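You operate a simulated robot arm through the tools that you are given. There is no shell and no other tool. Be economical: measure what you need, move in short steps, check, and stop when the job is done.

Carry out the task below with a simulated robot arm. There is one attempt and no reset: what you move stays moved.

JOB
Put one of the black stones from the blue mat in the green dish.

The check looks at the end state, three seconds after you hand in, the way a careful person would. Anything else that was tipped, shoved, dropped, spilled or broken makes it a failure.

ROBOT AND FRAMES
A 7-joint arm with a two-finger parallel gripper, fixed in place. Base frame: the origin is at the foot of the arm, x ahead of it, y to its left, z up; the work surface is at about z = 86. Units: cm, degrees, N and s.
With the tool pointing down near the work surface it reaches from about 24 to 68 cm from the base axis. Its first joint turns from -66.0 to 66.0 degrees. Payload 2.4 kg.
The TCP is the grasp point between the finger pads, 3 cm short of the fingertips. In the tool frame z runs along the fingers and y along their closing line. Largest opening 9.4 cm; finger width 2.8, thickness 1; the body of the gripper, 5 by 9.6 cm, starts 5.5 cm behind the TCP.
Orientation is that of the tool frame in the base frame, as [roll, pitch, yaw] about the fixed x, y, z axes, in that order (R = Rz(yaw) Ry(pitch) Rx(roll)). With the fingers straight down and closing along the base's y, the tool's x points along the base's -x, its y along +y and its z along -z.

CONTROLS
- The arm moves only by the tool drive_tool. Its argument "steps" is one flat list of numbers, 5 for each row, row after row: the closure, from 0 (fully open) to 1 (shut), then the shift along the base's x, y, z in cm, then the turn about the base's z in degrees. In form: [jaw, dx, dy, dz, spin, jaw, dx, dy, dz, spin, ...]. A call has 1 to 10 rows; each row is the pose to reach, as a shift and turn from the pose commanded when the call began. Each row takes 0.2 s and may step no farther than 5 cm and 8.6 degrees from the row before; otherwise, or with a gripper value out of range, the whole call is refused. Where a pose cannot be reached the arm comes as near as it can. A force on the tool above 40 N (or 10 N above the force at the start of the call, whichever is more), or a blocked arm, ends the call early, and 0.2 s more pass. Each finger travels about 15.3 cm/s and halts on what it meets, pressing with about 24 N; the grip force reading is that of the motor and also rises with nothing between the fingers. The clock runs only during rows and for 0.2 s after the last one: add rows that repeat a pose to give the fingers time. The reply holds the time, the measured pose of the TCP, the force on the tool along the base axes, the opening and the grip force, in the units named above and with some noise, and new pictures: "pictures" is both (left out), scene, wrist or none.
- Cameras (640 x 400 px; columns grow to the right, rows downward): "scene" is fixed at [4.71, 49.99, 142.46]; the picture's right is [-0.50, -0.87, 0.00], its down [-0.65, 0.38, -0.66] and it looks along [0.57, -0.33, -0.75] (base axes); focal length 373 px, centre (320, 200). "wrist" rides on the gripper at [-3.7, 0, -5.8] in the tool frame; the picture's right is [0.00, -1.00, 0.00], its down [0.97, 0.00, -0.24] and it looks along [0.24, 0.00, 0.97] (tool axes); focal length 218 px, centre (320, 200).
- locate(camera, pixels): for up to 12 pixels [column, row] of the newest picture of that camera ("zoom" is the newest enlarged one), the place [x, y, z] in the base frame of the surface seen there, good to about 0.2 cm. No time passes.
- enlarge(camera, box): a new picture of the part [left, top, right, bottom] of that camera's present view, enlarged. No time passes.
- finish_job(): hands the job in; it is judged then, once.

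Work in short steps. Measure before you move; look again where a grasp or a placing could have gone wrong, and mend it. You have 60 turns and 120 pictures in all, those below and enlarged ones among them. Open the gripper and draw the arm clear of the work before you hand the job in, unless the task says otherwise; then end with one line.

The tools are called after "Emit:" as name(argument=value, ...) on one line, values as JSON. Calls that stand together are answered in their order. drive_tool: Moves the arm, as the interface text tells. Its arguments: {"type":"object","properties":{"steps":{"type":"array"},"pictures":{"type":"string","enum":["both","scene","wrist","none"]}},"required":["steps"]} The other tools are called the same way: locate (camera, pixels) gives the place of the surface under pixels of a picture; enlarge (camera, box) takes an enlarged picture of a part of a camera's view; finish_job () hands the job in.

At the start:

```text
t: 0.0
tcp_pos: [30.04, 31.68, 111.19]
ee_rot: [-180.0, 0.0, -180.0]
ft_force: [-0.2, -0.1, -0.8]
gripper_width: 9.42
finger_force: 0.0
```

scene: 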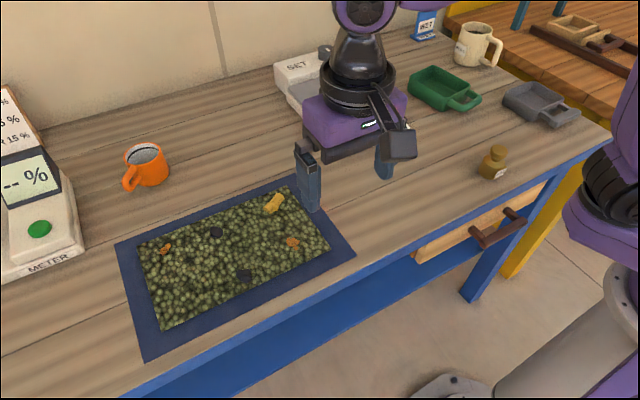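
wrist: 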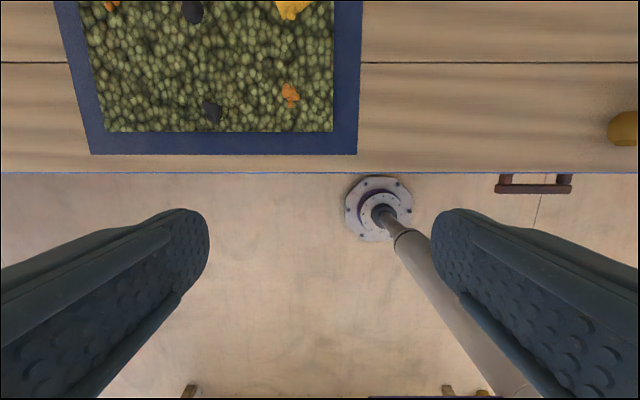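

The scene shows black stones near (216,232) and (244,275) on the mat, and the green dish near (440,88). I'll enlarge the mat and measure these places.

Emit:
enlarge(camera="scene", box=[110, 170, 360, 340])

Emit:
enlarge(camera="wrist", box=[60, 0, 360, 180])

Emit:
locate(camera="scene", pixels=[[216, 232], [244, 275], [274, 203], [293, 242], [166, 249], [435, 88], [410, 90], [440, 68], [478, 100], [455, 108], [337, 252], [465, 103]])

```text
2.35 times, centred on (235, 255) of scene
```

zoom: 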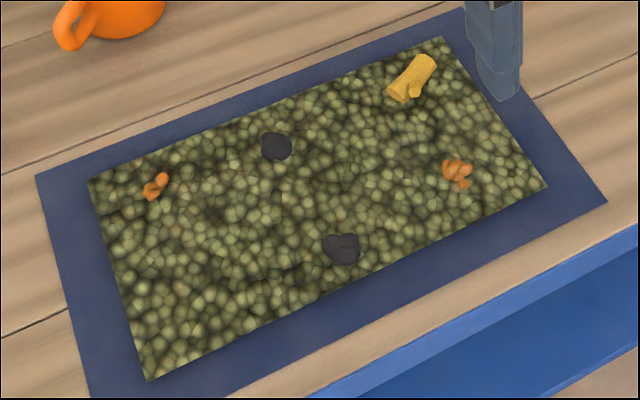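

```text
2.13 times, centred on (210, 90) of wrist
```

zoom: 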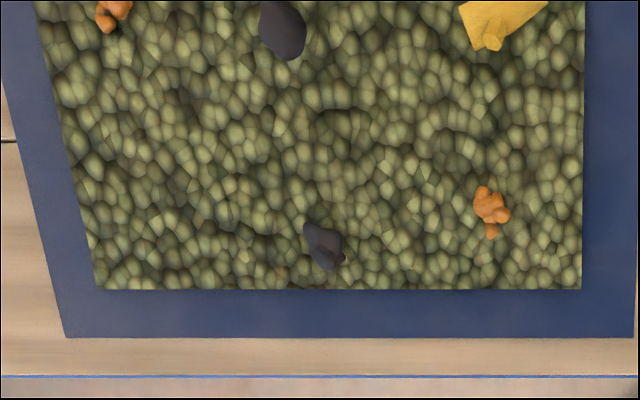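

```text
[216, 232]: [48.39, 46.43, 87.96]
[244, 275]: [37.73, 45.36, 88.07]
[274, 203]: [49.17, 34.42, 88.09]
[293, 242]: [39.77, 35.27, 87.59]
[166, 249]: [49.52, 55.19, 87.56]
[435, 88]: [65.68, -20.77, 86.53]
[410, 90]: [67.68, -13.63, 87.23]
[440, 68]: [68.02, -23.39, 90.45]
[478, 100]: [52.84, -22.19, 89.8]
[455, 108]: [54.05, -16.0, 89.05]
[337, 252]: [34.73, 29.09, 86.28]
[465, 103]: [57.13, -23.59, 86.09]
```

The black stones sit at about (48.4,46.4) and (37.7,45.4). The second is well within reach, so I'll measure its outline, the bed around it, and the dish.

Emit:
enlarge(camera="scene", box=[390, 50, 500, 120])

Emit:
locate(camera="scene", pixels=[[236, 274], [243, 269], [252, 276], [244, 281], [230, 275], [258, 274], [244, 262], [244, 289], [420, 85], [430, 97], [445, 90], [450, 80]])

Emit:
locate(camera="wrist", pixels=[[212, 110], [203, 106], [212, 99], [222, 117], [212, 126], [200, 115], [225, 105], [212, 140], [150, 110]])

```text
5.71 times, centred on (445, 85) of scene
```

zoom: 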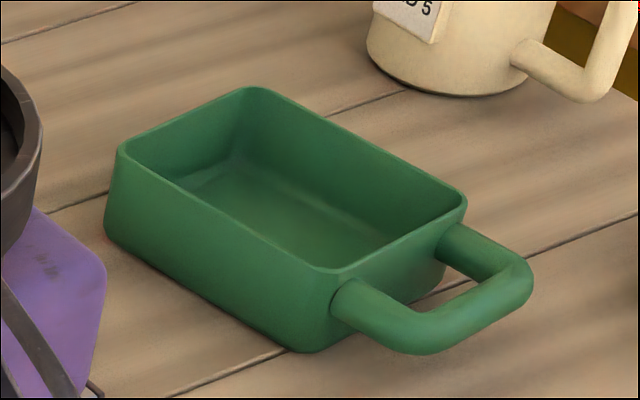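

```text
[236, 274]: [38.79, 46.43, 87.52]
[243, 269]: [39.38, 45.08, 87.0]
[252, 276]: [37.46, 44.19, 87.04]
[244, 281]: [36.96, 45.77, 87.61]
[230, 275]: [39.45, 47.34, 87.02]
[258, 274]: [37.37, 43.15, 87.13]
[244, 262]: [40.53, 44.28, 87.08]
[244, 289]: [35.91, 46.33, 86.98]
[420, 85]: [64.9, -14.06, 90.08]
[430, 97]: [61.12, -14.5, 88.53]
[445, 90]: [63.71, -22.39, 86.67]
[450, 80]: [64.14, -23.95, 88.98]
```

```text
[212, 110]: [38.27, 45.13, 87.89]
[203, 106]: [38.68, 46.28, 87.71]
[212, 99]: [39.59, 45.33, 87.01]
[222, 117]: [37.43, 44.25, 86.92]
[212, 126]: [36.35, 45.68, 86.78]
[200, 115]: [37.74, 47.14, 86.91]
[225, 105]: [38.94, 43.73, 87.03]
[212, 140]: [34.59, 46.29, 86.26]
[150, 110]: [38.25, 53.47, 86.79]
```

The stone spans about x 36.5–39.4, y 44–46.7, with its top at 88.1 and the bed at 87.0. Its long axis runs about 30° from x. I'll move above it with a 30° turn and look again, and also measure the dish rim in the zoom.

Emit:
locate(camera="zoom", pixels=[[340, 271], [463, 200], [122, 150], [257, 91], [270, 210], [230, 180], [320, 235], [430, 335], [520, 275], [225, 218], [365, 145]])

Emit:
drive_tool(steps=[0, 1.6, 2.7, -2, 6, 0, 3.2, 5.4, -4, 12, 0, 4.8, 8.1, -6, 18, 0, 6.4, 10.8, -8, 24, 0, 8, 13.5, -10, 30, 0, 8, 13.5, -10, 30])

```text
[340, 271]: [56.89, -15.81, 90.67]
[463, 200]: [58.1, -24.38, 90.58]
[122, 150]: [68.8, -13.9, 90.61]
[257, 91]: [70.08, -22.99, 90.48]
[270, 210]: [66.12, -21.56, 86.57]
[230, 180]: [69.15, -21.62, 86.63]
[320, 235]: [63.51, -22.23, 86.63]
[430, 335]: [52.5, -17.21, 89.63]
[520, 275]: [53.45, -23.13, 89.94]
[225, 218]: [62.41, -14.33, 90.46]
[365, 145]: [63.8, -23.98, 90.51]
```

```text
t: 1.4
tcp_pos: [37.99, 45.2, 101.08]
ee_rot: [-180.0, 0.0, -150.0]
ft_force: [0.4, -0.4, -1.0]
gripper_width: 9.39
finger_force: 0.2
```

scene: 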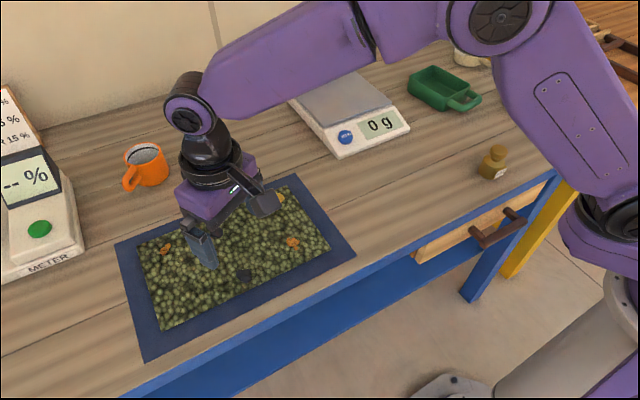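
wrist: 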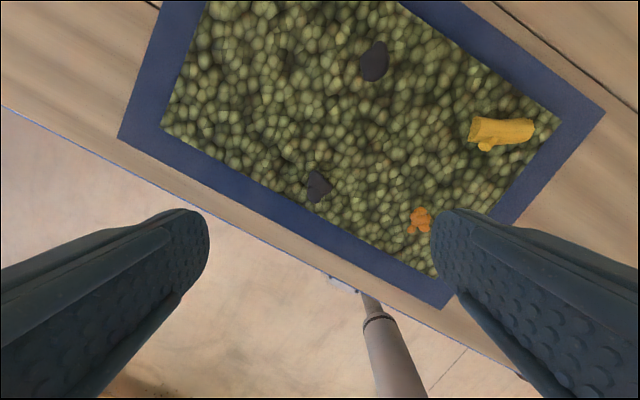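

The stone is at (318,186), centred between the fingers. I'll enlarge and measure it.

Emit:
enlarge(camera="wrist", box=[280, 160, 360, 210])

Emit:
locate(camera="wrist", pixels=[[318, 186], [308, 175], [313, 171], [307, 187], [331, 187], [319, 202], [326, 176], [312, 200], [420, 220], [340, 225], [300, 230]])

```text
8.00 times, centred on (320, 185) of wrist
```

zoom: 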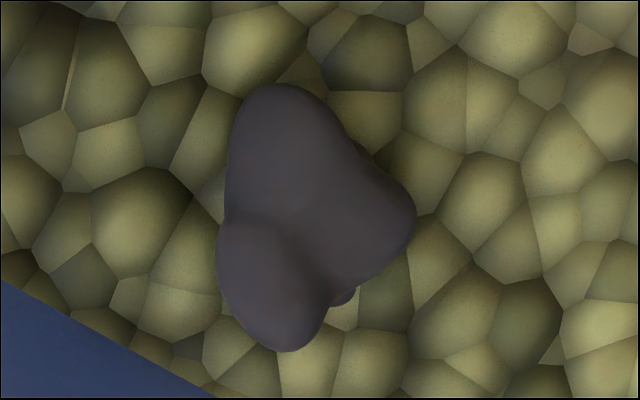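

```text
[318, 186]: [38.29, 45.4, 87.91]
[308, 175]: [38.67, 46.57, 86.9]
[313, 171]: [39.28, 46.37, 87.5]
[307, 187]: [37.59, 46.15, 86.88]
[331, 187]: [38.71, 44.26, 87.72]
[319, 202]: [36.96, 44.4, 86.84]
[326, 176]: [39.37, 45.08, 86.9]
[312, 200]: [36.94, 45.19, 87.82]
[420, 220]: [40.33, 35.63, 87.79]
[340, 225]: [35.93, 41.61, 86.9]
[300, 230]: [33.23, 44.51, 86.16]
```

The stone's centre is about (38.1,45.3) and it is roughly 2.3 cm wide along the closing line. I'll partly close the jaws and lower the tips to just above the bed at 87.

Emit:
drive_tool(steps=[0.4, 0.1, 0.1, -3, 0, 0.4, 0.1, 0.1, -6, 0, 0.4, 0.1, 0.1, -8.5, 0, 0.4, 0.1, 0.1, -10, 0, 0.4, 0.1, 0.1, -10.8, 0, 0.4, 0.1, 0.1, -10.8, 0])

```text
t: 2.8
tcp_pos: [38.14, 45.24, 90.51]
ee_rot: [179.9, 0.0, -150.1]
ft_force: [0.3, 0.0, -0.4]
gripper_width: 5.64
finger_force: 0.1
```

scene: 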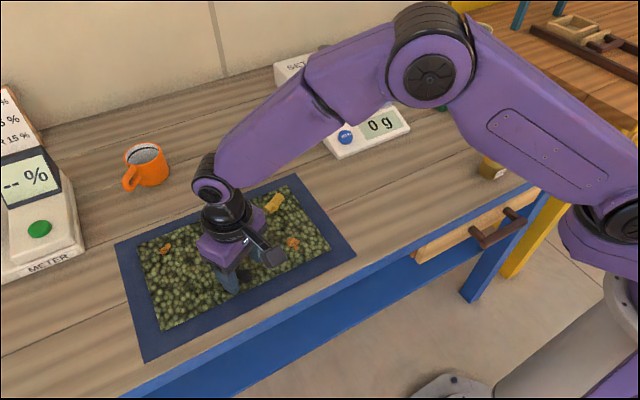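
wrist: 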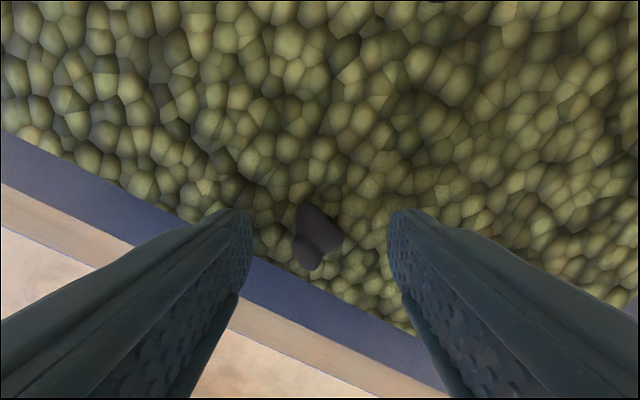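

The stone at (318,237) lies between the finger tips at the right row, with no contact yet (tips about 87.5). I'll lower another 0.5 cm and check the force.

Emit:
drive_tool(steps=[0.4, 0, 0, -0.3, 0, 0.4, 0, 0, -0.5, 0, 0.4, 0, 0, -0.5, 0], pictures="none")

```text
t: 3.6
tcp_pos: [38.05, 45.19, 90.04]
ee_rot: [-180.0, 0.0, -150.0]
ft_force: [0.5, 0.0, 0.0]
gripper_width: 5.64
finger_force: 0.1
```

The tips are at about 87.0 with no force. I'll go 0.3 cm lower and close.

Emit:
drive_tool(steps=[0.4, 0, 0, -0.15, 0, 0.4, 0, 0, -0.3, 0, 0.55, 0, 0, -0.3, 0, 0.7, 0, 0, -0.3, 0, 0.85, 0, 0, -0.3, 0, 1, 0, 0, -0.3, 0, 1, 0, 0, -0.3, 0, 1, 0, 0, -0.3, 0], pictures="both")

```text
t: 5.4
tcp_pos: [38.22, 45.22, 89.69]
ee_rot: [180.0, 0.0, -149.9]
ft_force: [0.7, 0.7, 0.1]
gripper_width: 2.08
finger_force: 24.3
```

scene: 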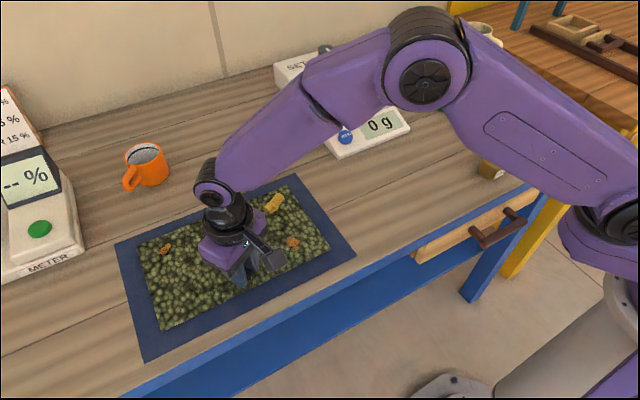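
wrist: 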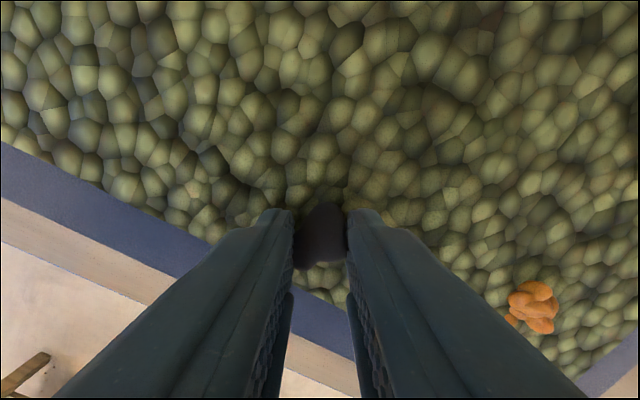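

The jaws stopped at 2.08 cm and 24 N with the stone between them at (321,235). I'll lift slowly.

Emit:
drive_tool(steps=[1, 0, 0, 0.5, 0, 1, 0, 0, 1.5, 0, 1, 0, 0, 3.5, 0, 1, 0, 0, 6.5, 0, 1, 0, 0, 10, 0, 1, 0, 0, 14, 0, 1, 0, 0, 18, 0, 1, 0, 0, 18, 0])

```text
t: 7.2
tcp_pos: [38.43, 45.09, 107.63]
ee_rot: [180.0, -0.1, -150.0]
ft_force: [-0.4, 0.2, -0.1]
gripper_width: 2.06
finger_force: 23.9
```

scene: 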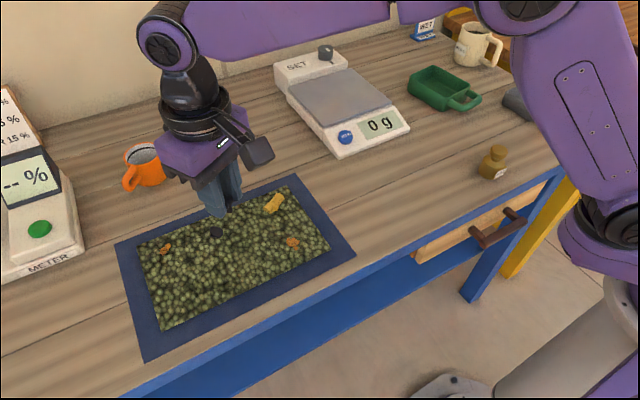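
wrist: 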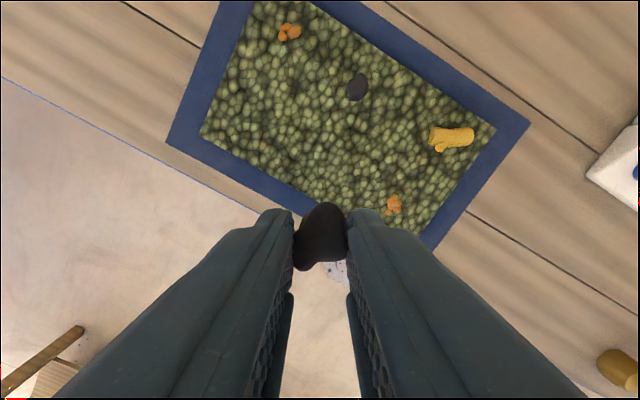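

The stone is held, with opening 2.06 and the stone at (320,235). Next is the move toward the dish at this height, so I first check the height of the scale, its knob at (325,52), and the cream mug near the dish.

Emit:
locate(camera="scene", pixels=[[325, 50], [300, 65], [340, 95], [470, 25], [497, 45], [462, 35], [424, 22]])

Emit:
drive_tool(steps=[1, 1.46, -4.04, 0, -1.4, 1, 2.92, -8.08, 0, -2.8, 1, 4.39, -12.1, 0, -4.1, 1, 5.85, -16.15, 0, -5.5, 1, 7.3, -20.2, 0, -6.9, 1, 8.8, -24.2, 0, -8.2, 1, 10.2, -28.3, 0, -9.6, 1, 11.7, -32.3, 0, -11], pictures="scene")

```text
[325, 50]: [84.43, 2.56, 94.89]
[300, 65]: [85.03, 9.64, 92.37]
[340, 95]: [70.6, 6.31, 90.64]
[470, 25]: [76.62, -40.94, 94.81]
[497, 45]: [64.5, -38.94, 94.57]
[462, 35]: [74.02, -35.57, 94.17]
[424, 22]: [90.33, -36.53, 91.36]
```

```text
t: 9.0
tcp_pos: [49.81, 13.11, 107.65]
ee_rot: [-179.9, 0.1, -160.9]
ft_force: [-0.1, 0.7, -0.9]
gripper_width: 2.07
finger_force: 24.4
```

scene: 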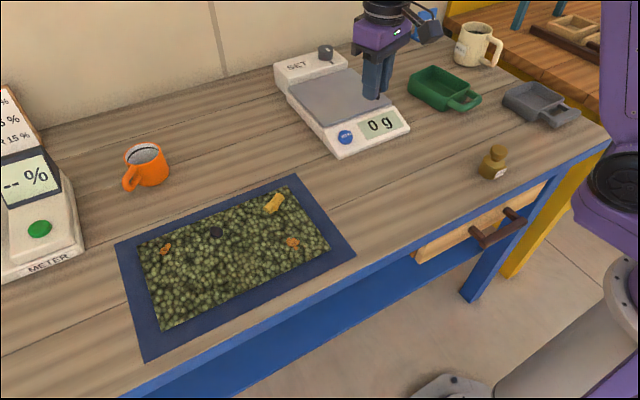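

The grip is steady (2.07 cm) and everything nearby is lower than 95. I'll do the second half, to above the dish at about (61.5,-19.3).

Emit:
drive_tool(steps=[1, 1.46, -4.04, 0, -1.4, 1, 2.92, -8.08, 0, -2.8, 1, 4.39, -12.1, 0, -4.1, 1, 5.85, -16.15, 0, -5.5, 1, 7.3, -20.2, 0, -6.9, 1, 8.8, -24.2, 0, -8.2, 1, 10.2, -28.3, 0, -9.6, 1, 11.7, -32.3, 0, -11, 1, 11.7, -32.3, 0, -11])

```text
t: 11.0
tcp_pos: [61.37, -19.27, 107.69]
ee_rot: [-179.9, 0.0, -172.0]
ft_force: [-0.4, 0.3, 0.0]
gripper_width: 2.05
finger_force: 23.9
```

scene: 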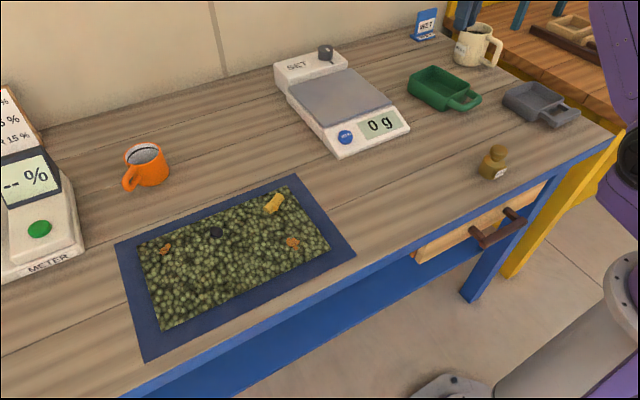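
wrist: 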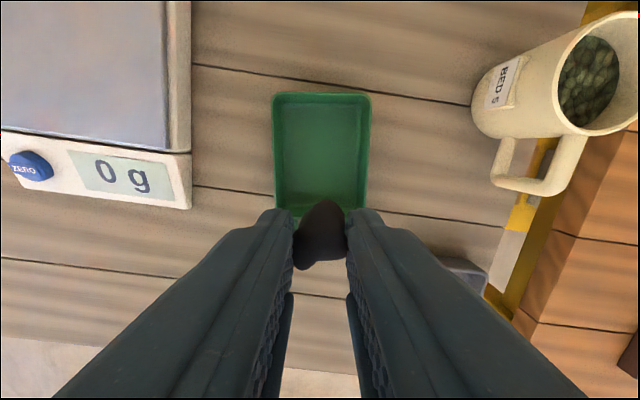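

The dish is straight ahead, spanning columns 273–371 and aligned with the gripper. I'll measure its rim here.

Emit:
locate(camera="wrist", pixels=[[275, 150], [369, 150], [275, 195], [366, 195], [322, 94], [320, 150], [320, 185], [284, 185], [357, 185]])

```text
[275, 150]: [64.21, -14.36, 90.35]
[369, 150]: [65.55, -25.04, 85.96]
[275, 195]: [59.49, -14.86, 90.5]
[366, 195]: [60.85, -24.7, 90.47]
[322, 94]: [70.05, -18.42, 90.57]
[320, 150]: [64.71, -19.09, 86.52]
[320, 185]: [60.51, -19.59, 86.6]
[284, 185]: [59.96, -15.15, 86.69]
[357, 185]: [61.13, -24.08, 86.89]
```

The dish's inner floor is at 86.6 and its centre line is y ≈ -19.5 at x = 61.5. I'll lower into it until the tips are about 1 cm above the floor.

Emit:
drive_tool(steps=[1, 0, -0.2, -4, 0, 1, 0, -0.2, -8, 0, 1, 0, -0.2, -11, 0, 1, 0, -0.2, -13.5, 0, 1, 0, -0.2, -15.3, 0, 1, 0, -0.2, -16.5, 0, 1, 0, -0.2, -16.8, 0, 1, 0, -0.2, -16.8, 0])

```text
t: 12.8
tcp_pos: [61.49, -19.57, 90.9]
ee_rot: [179.9, 0.0, -172.0]
ft_force: [-0.1, 0.1, -0.2]
gripper_width: 2.08
finger_force: 24.7
```

scene: 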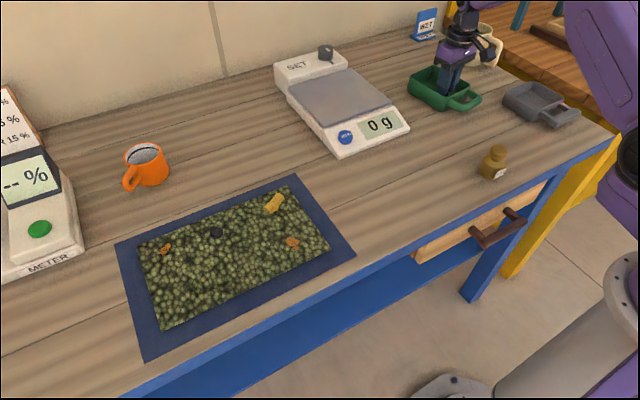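
wrist: 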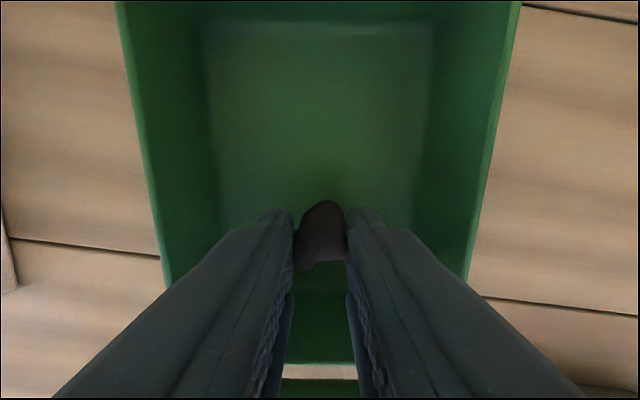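

The fingers and stone are inside the dish, centred, with no contact. I'll lower 0.5 cm more and open slowly to about 3.8 cm.

Emit:
drive_tool(steps=[1, 0, 0, -0.3, 0, 1, 0, 0, -0.5, 0, 0.76, 0, 0, -0.5, 0, 0.7, 0, 0, -0.5, 0, 0.6, 0, 0, -0.5, 0, 0.6, 0, 0, -0.5, 0], pictures="wrist")

```text
t: 14.2
tcp_pos: [61.36, -19.42, 90.47]
ee_rot: [-180.0, 0.1, -171.9]
ft_force: [0.0, 0.0, 0.9]
gripper_width: 3.75
finger_force: 0.0
```

wrist: 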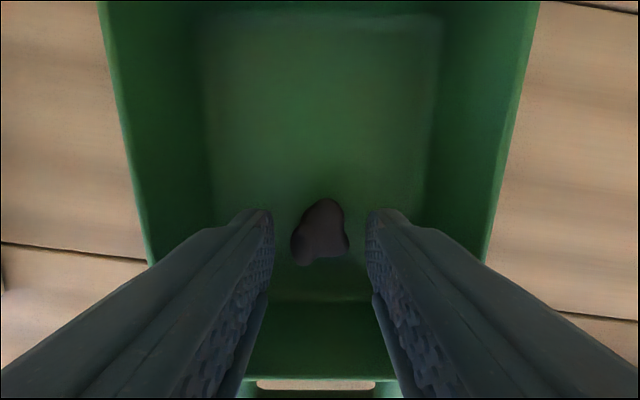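

The stone is free on the dish floor at (320,235), clear of both fingers. I'll rise straight up with the jaws unchanged, then open.

Emit:
drive_tool(steps=[0.6, 0, 0, 1, 0, 0.6, 0, 0, 3, 0, 0.6, 0, 0, 7, 0, 0.6, 0, 0, 11, 0, 0.3, 0, 0, 15, 0, 0, 0, 0, 19, 0, 0, -4, 1, 20, 0, 0, -8, 3, 20, 0, 0, -12, 5, 20, 0, 0, -12, 5, 20, 0])

```text
t: 16.4
tcp_pos: [49.28, -14.62, 110.68]
ee_rot: [-180.0, 0.0, -172.0]
ft_force: [-0.1, 0.0, 0.5]
gripper_width: 9.39
finger_force: 0.0
```

scene: 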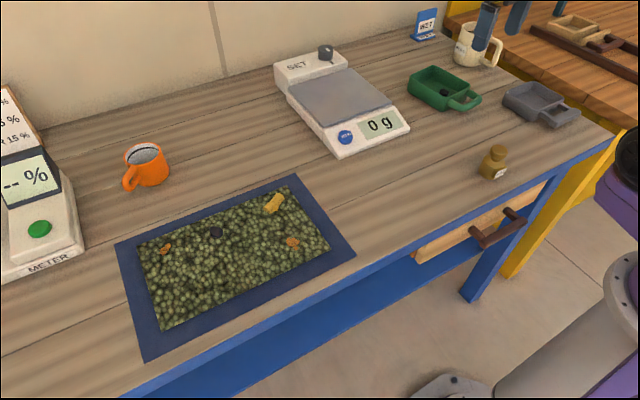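
wrist: 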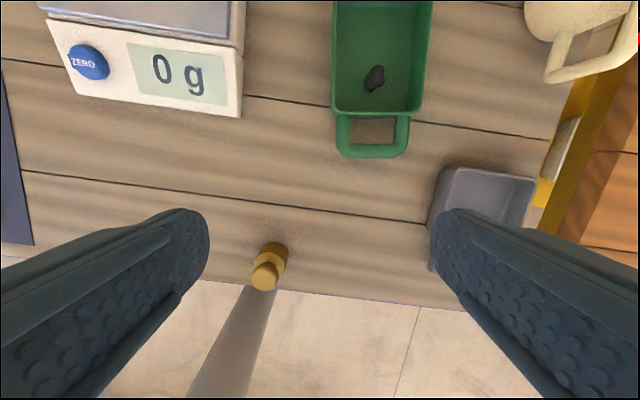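

The stone lies in the green dish, at (444,92) in the scene and (374,78) in the wrist view. Nothing else has moved and the arm is clear, so I hand in.

Emit:
finish_job()

```text
The job is handed in.
```

One black stone from the blue mat is now in the green dish; nothing else looked disturbed in the last pictures, and the job is handed in.
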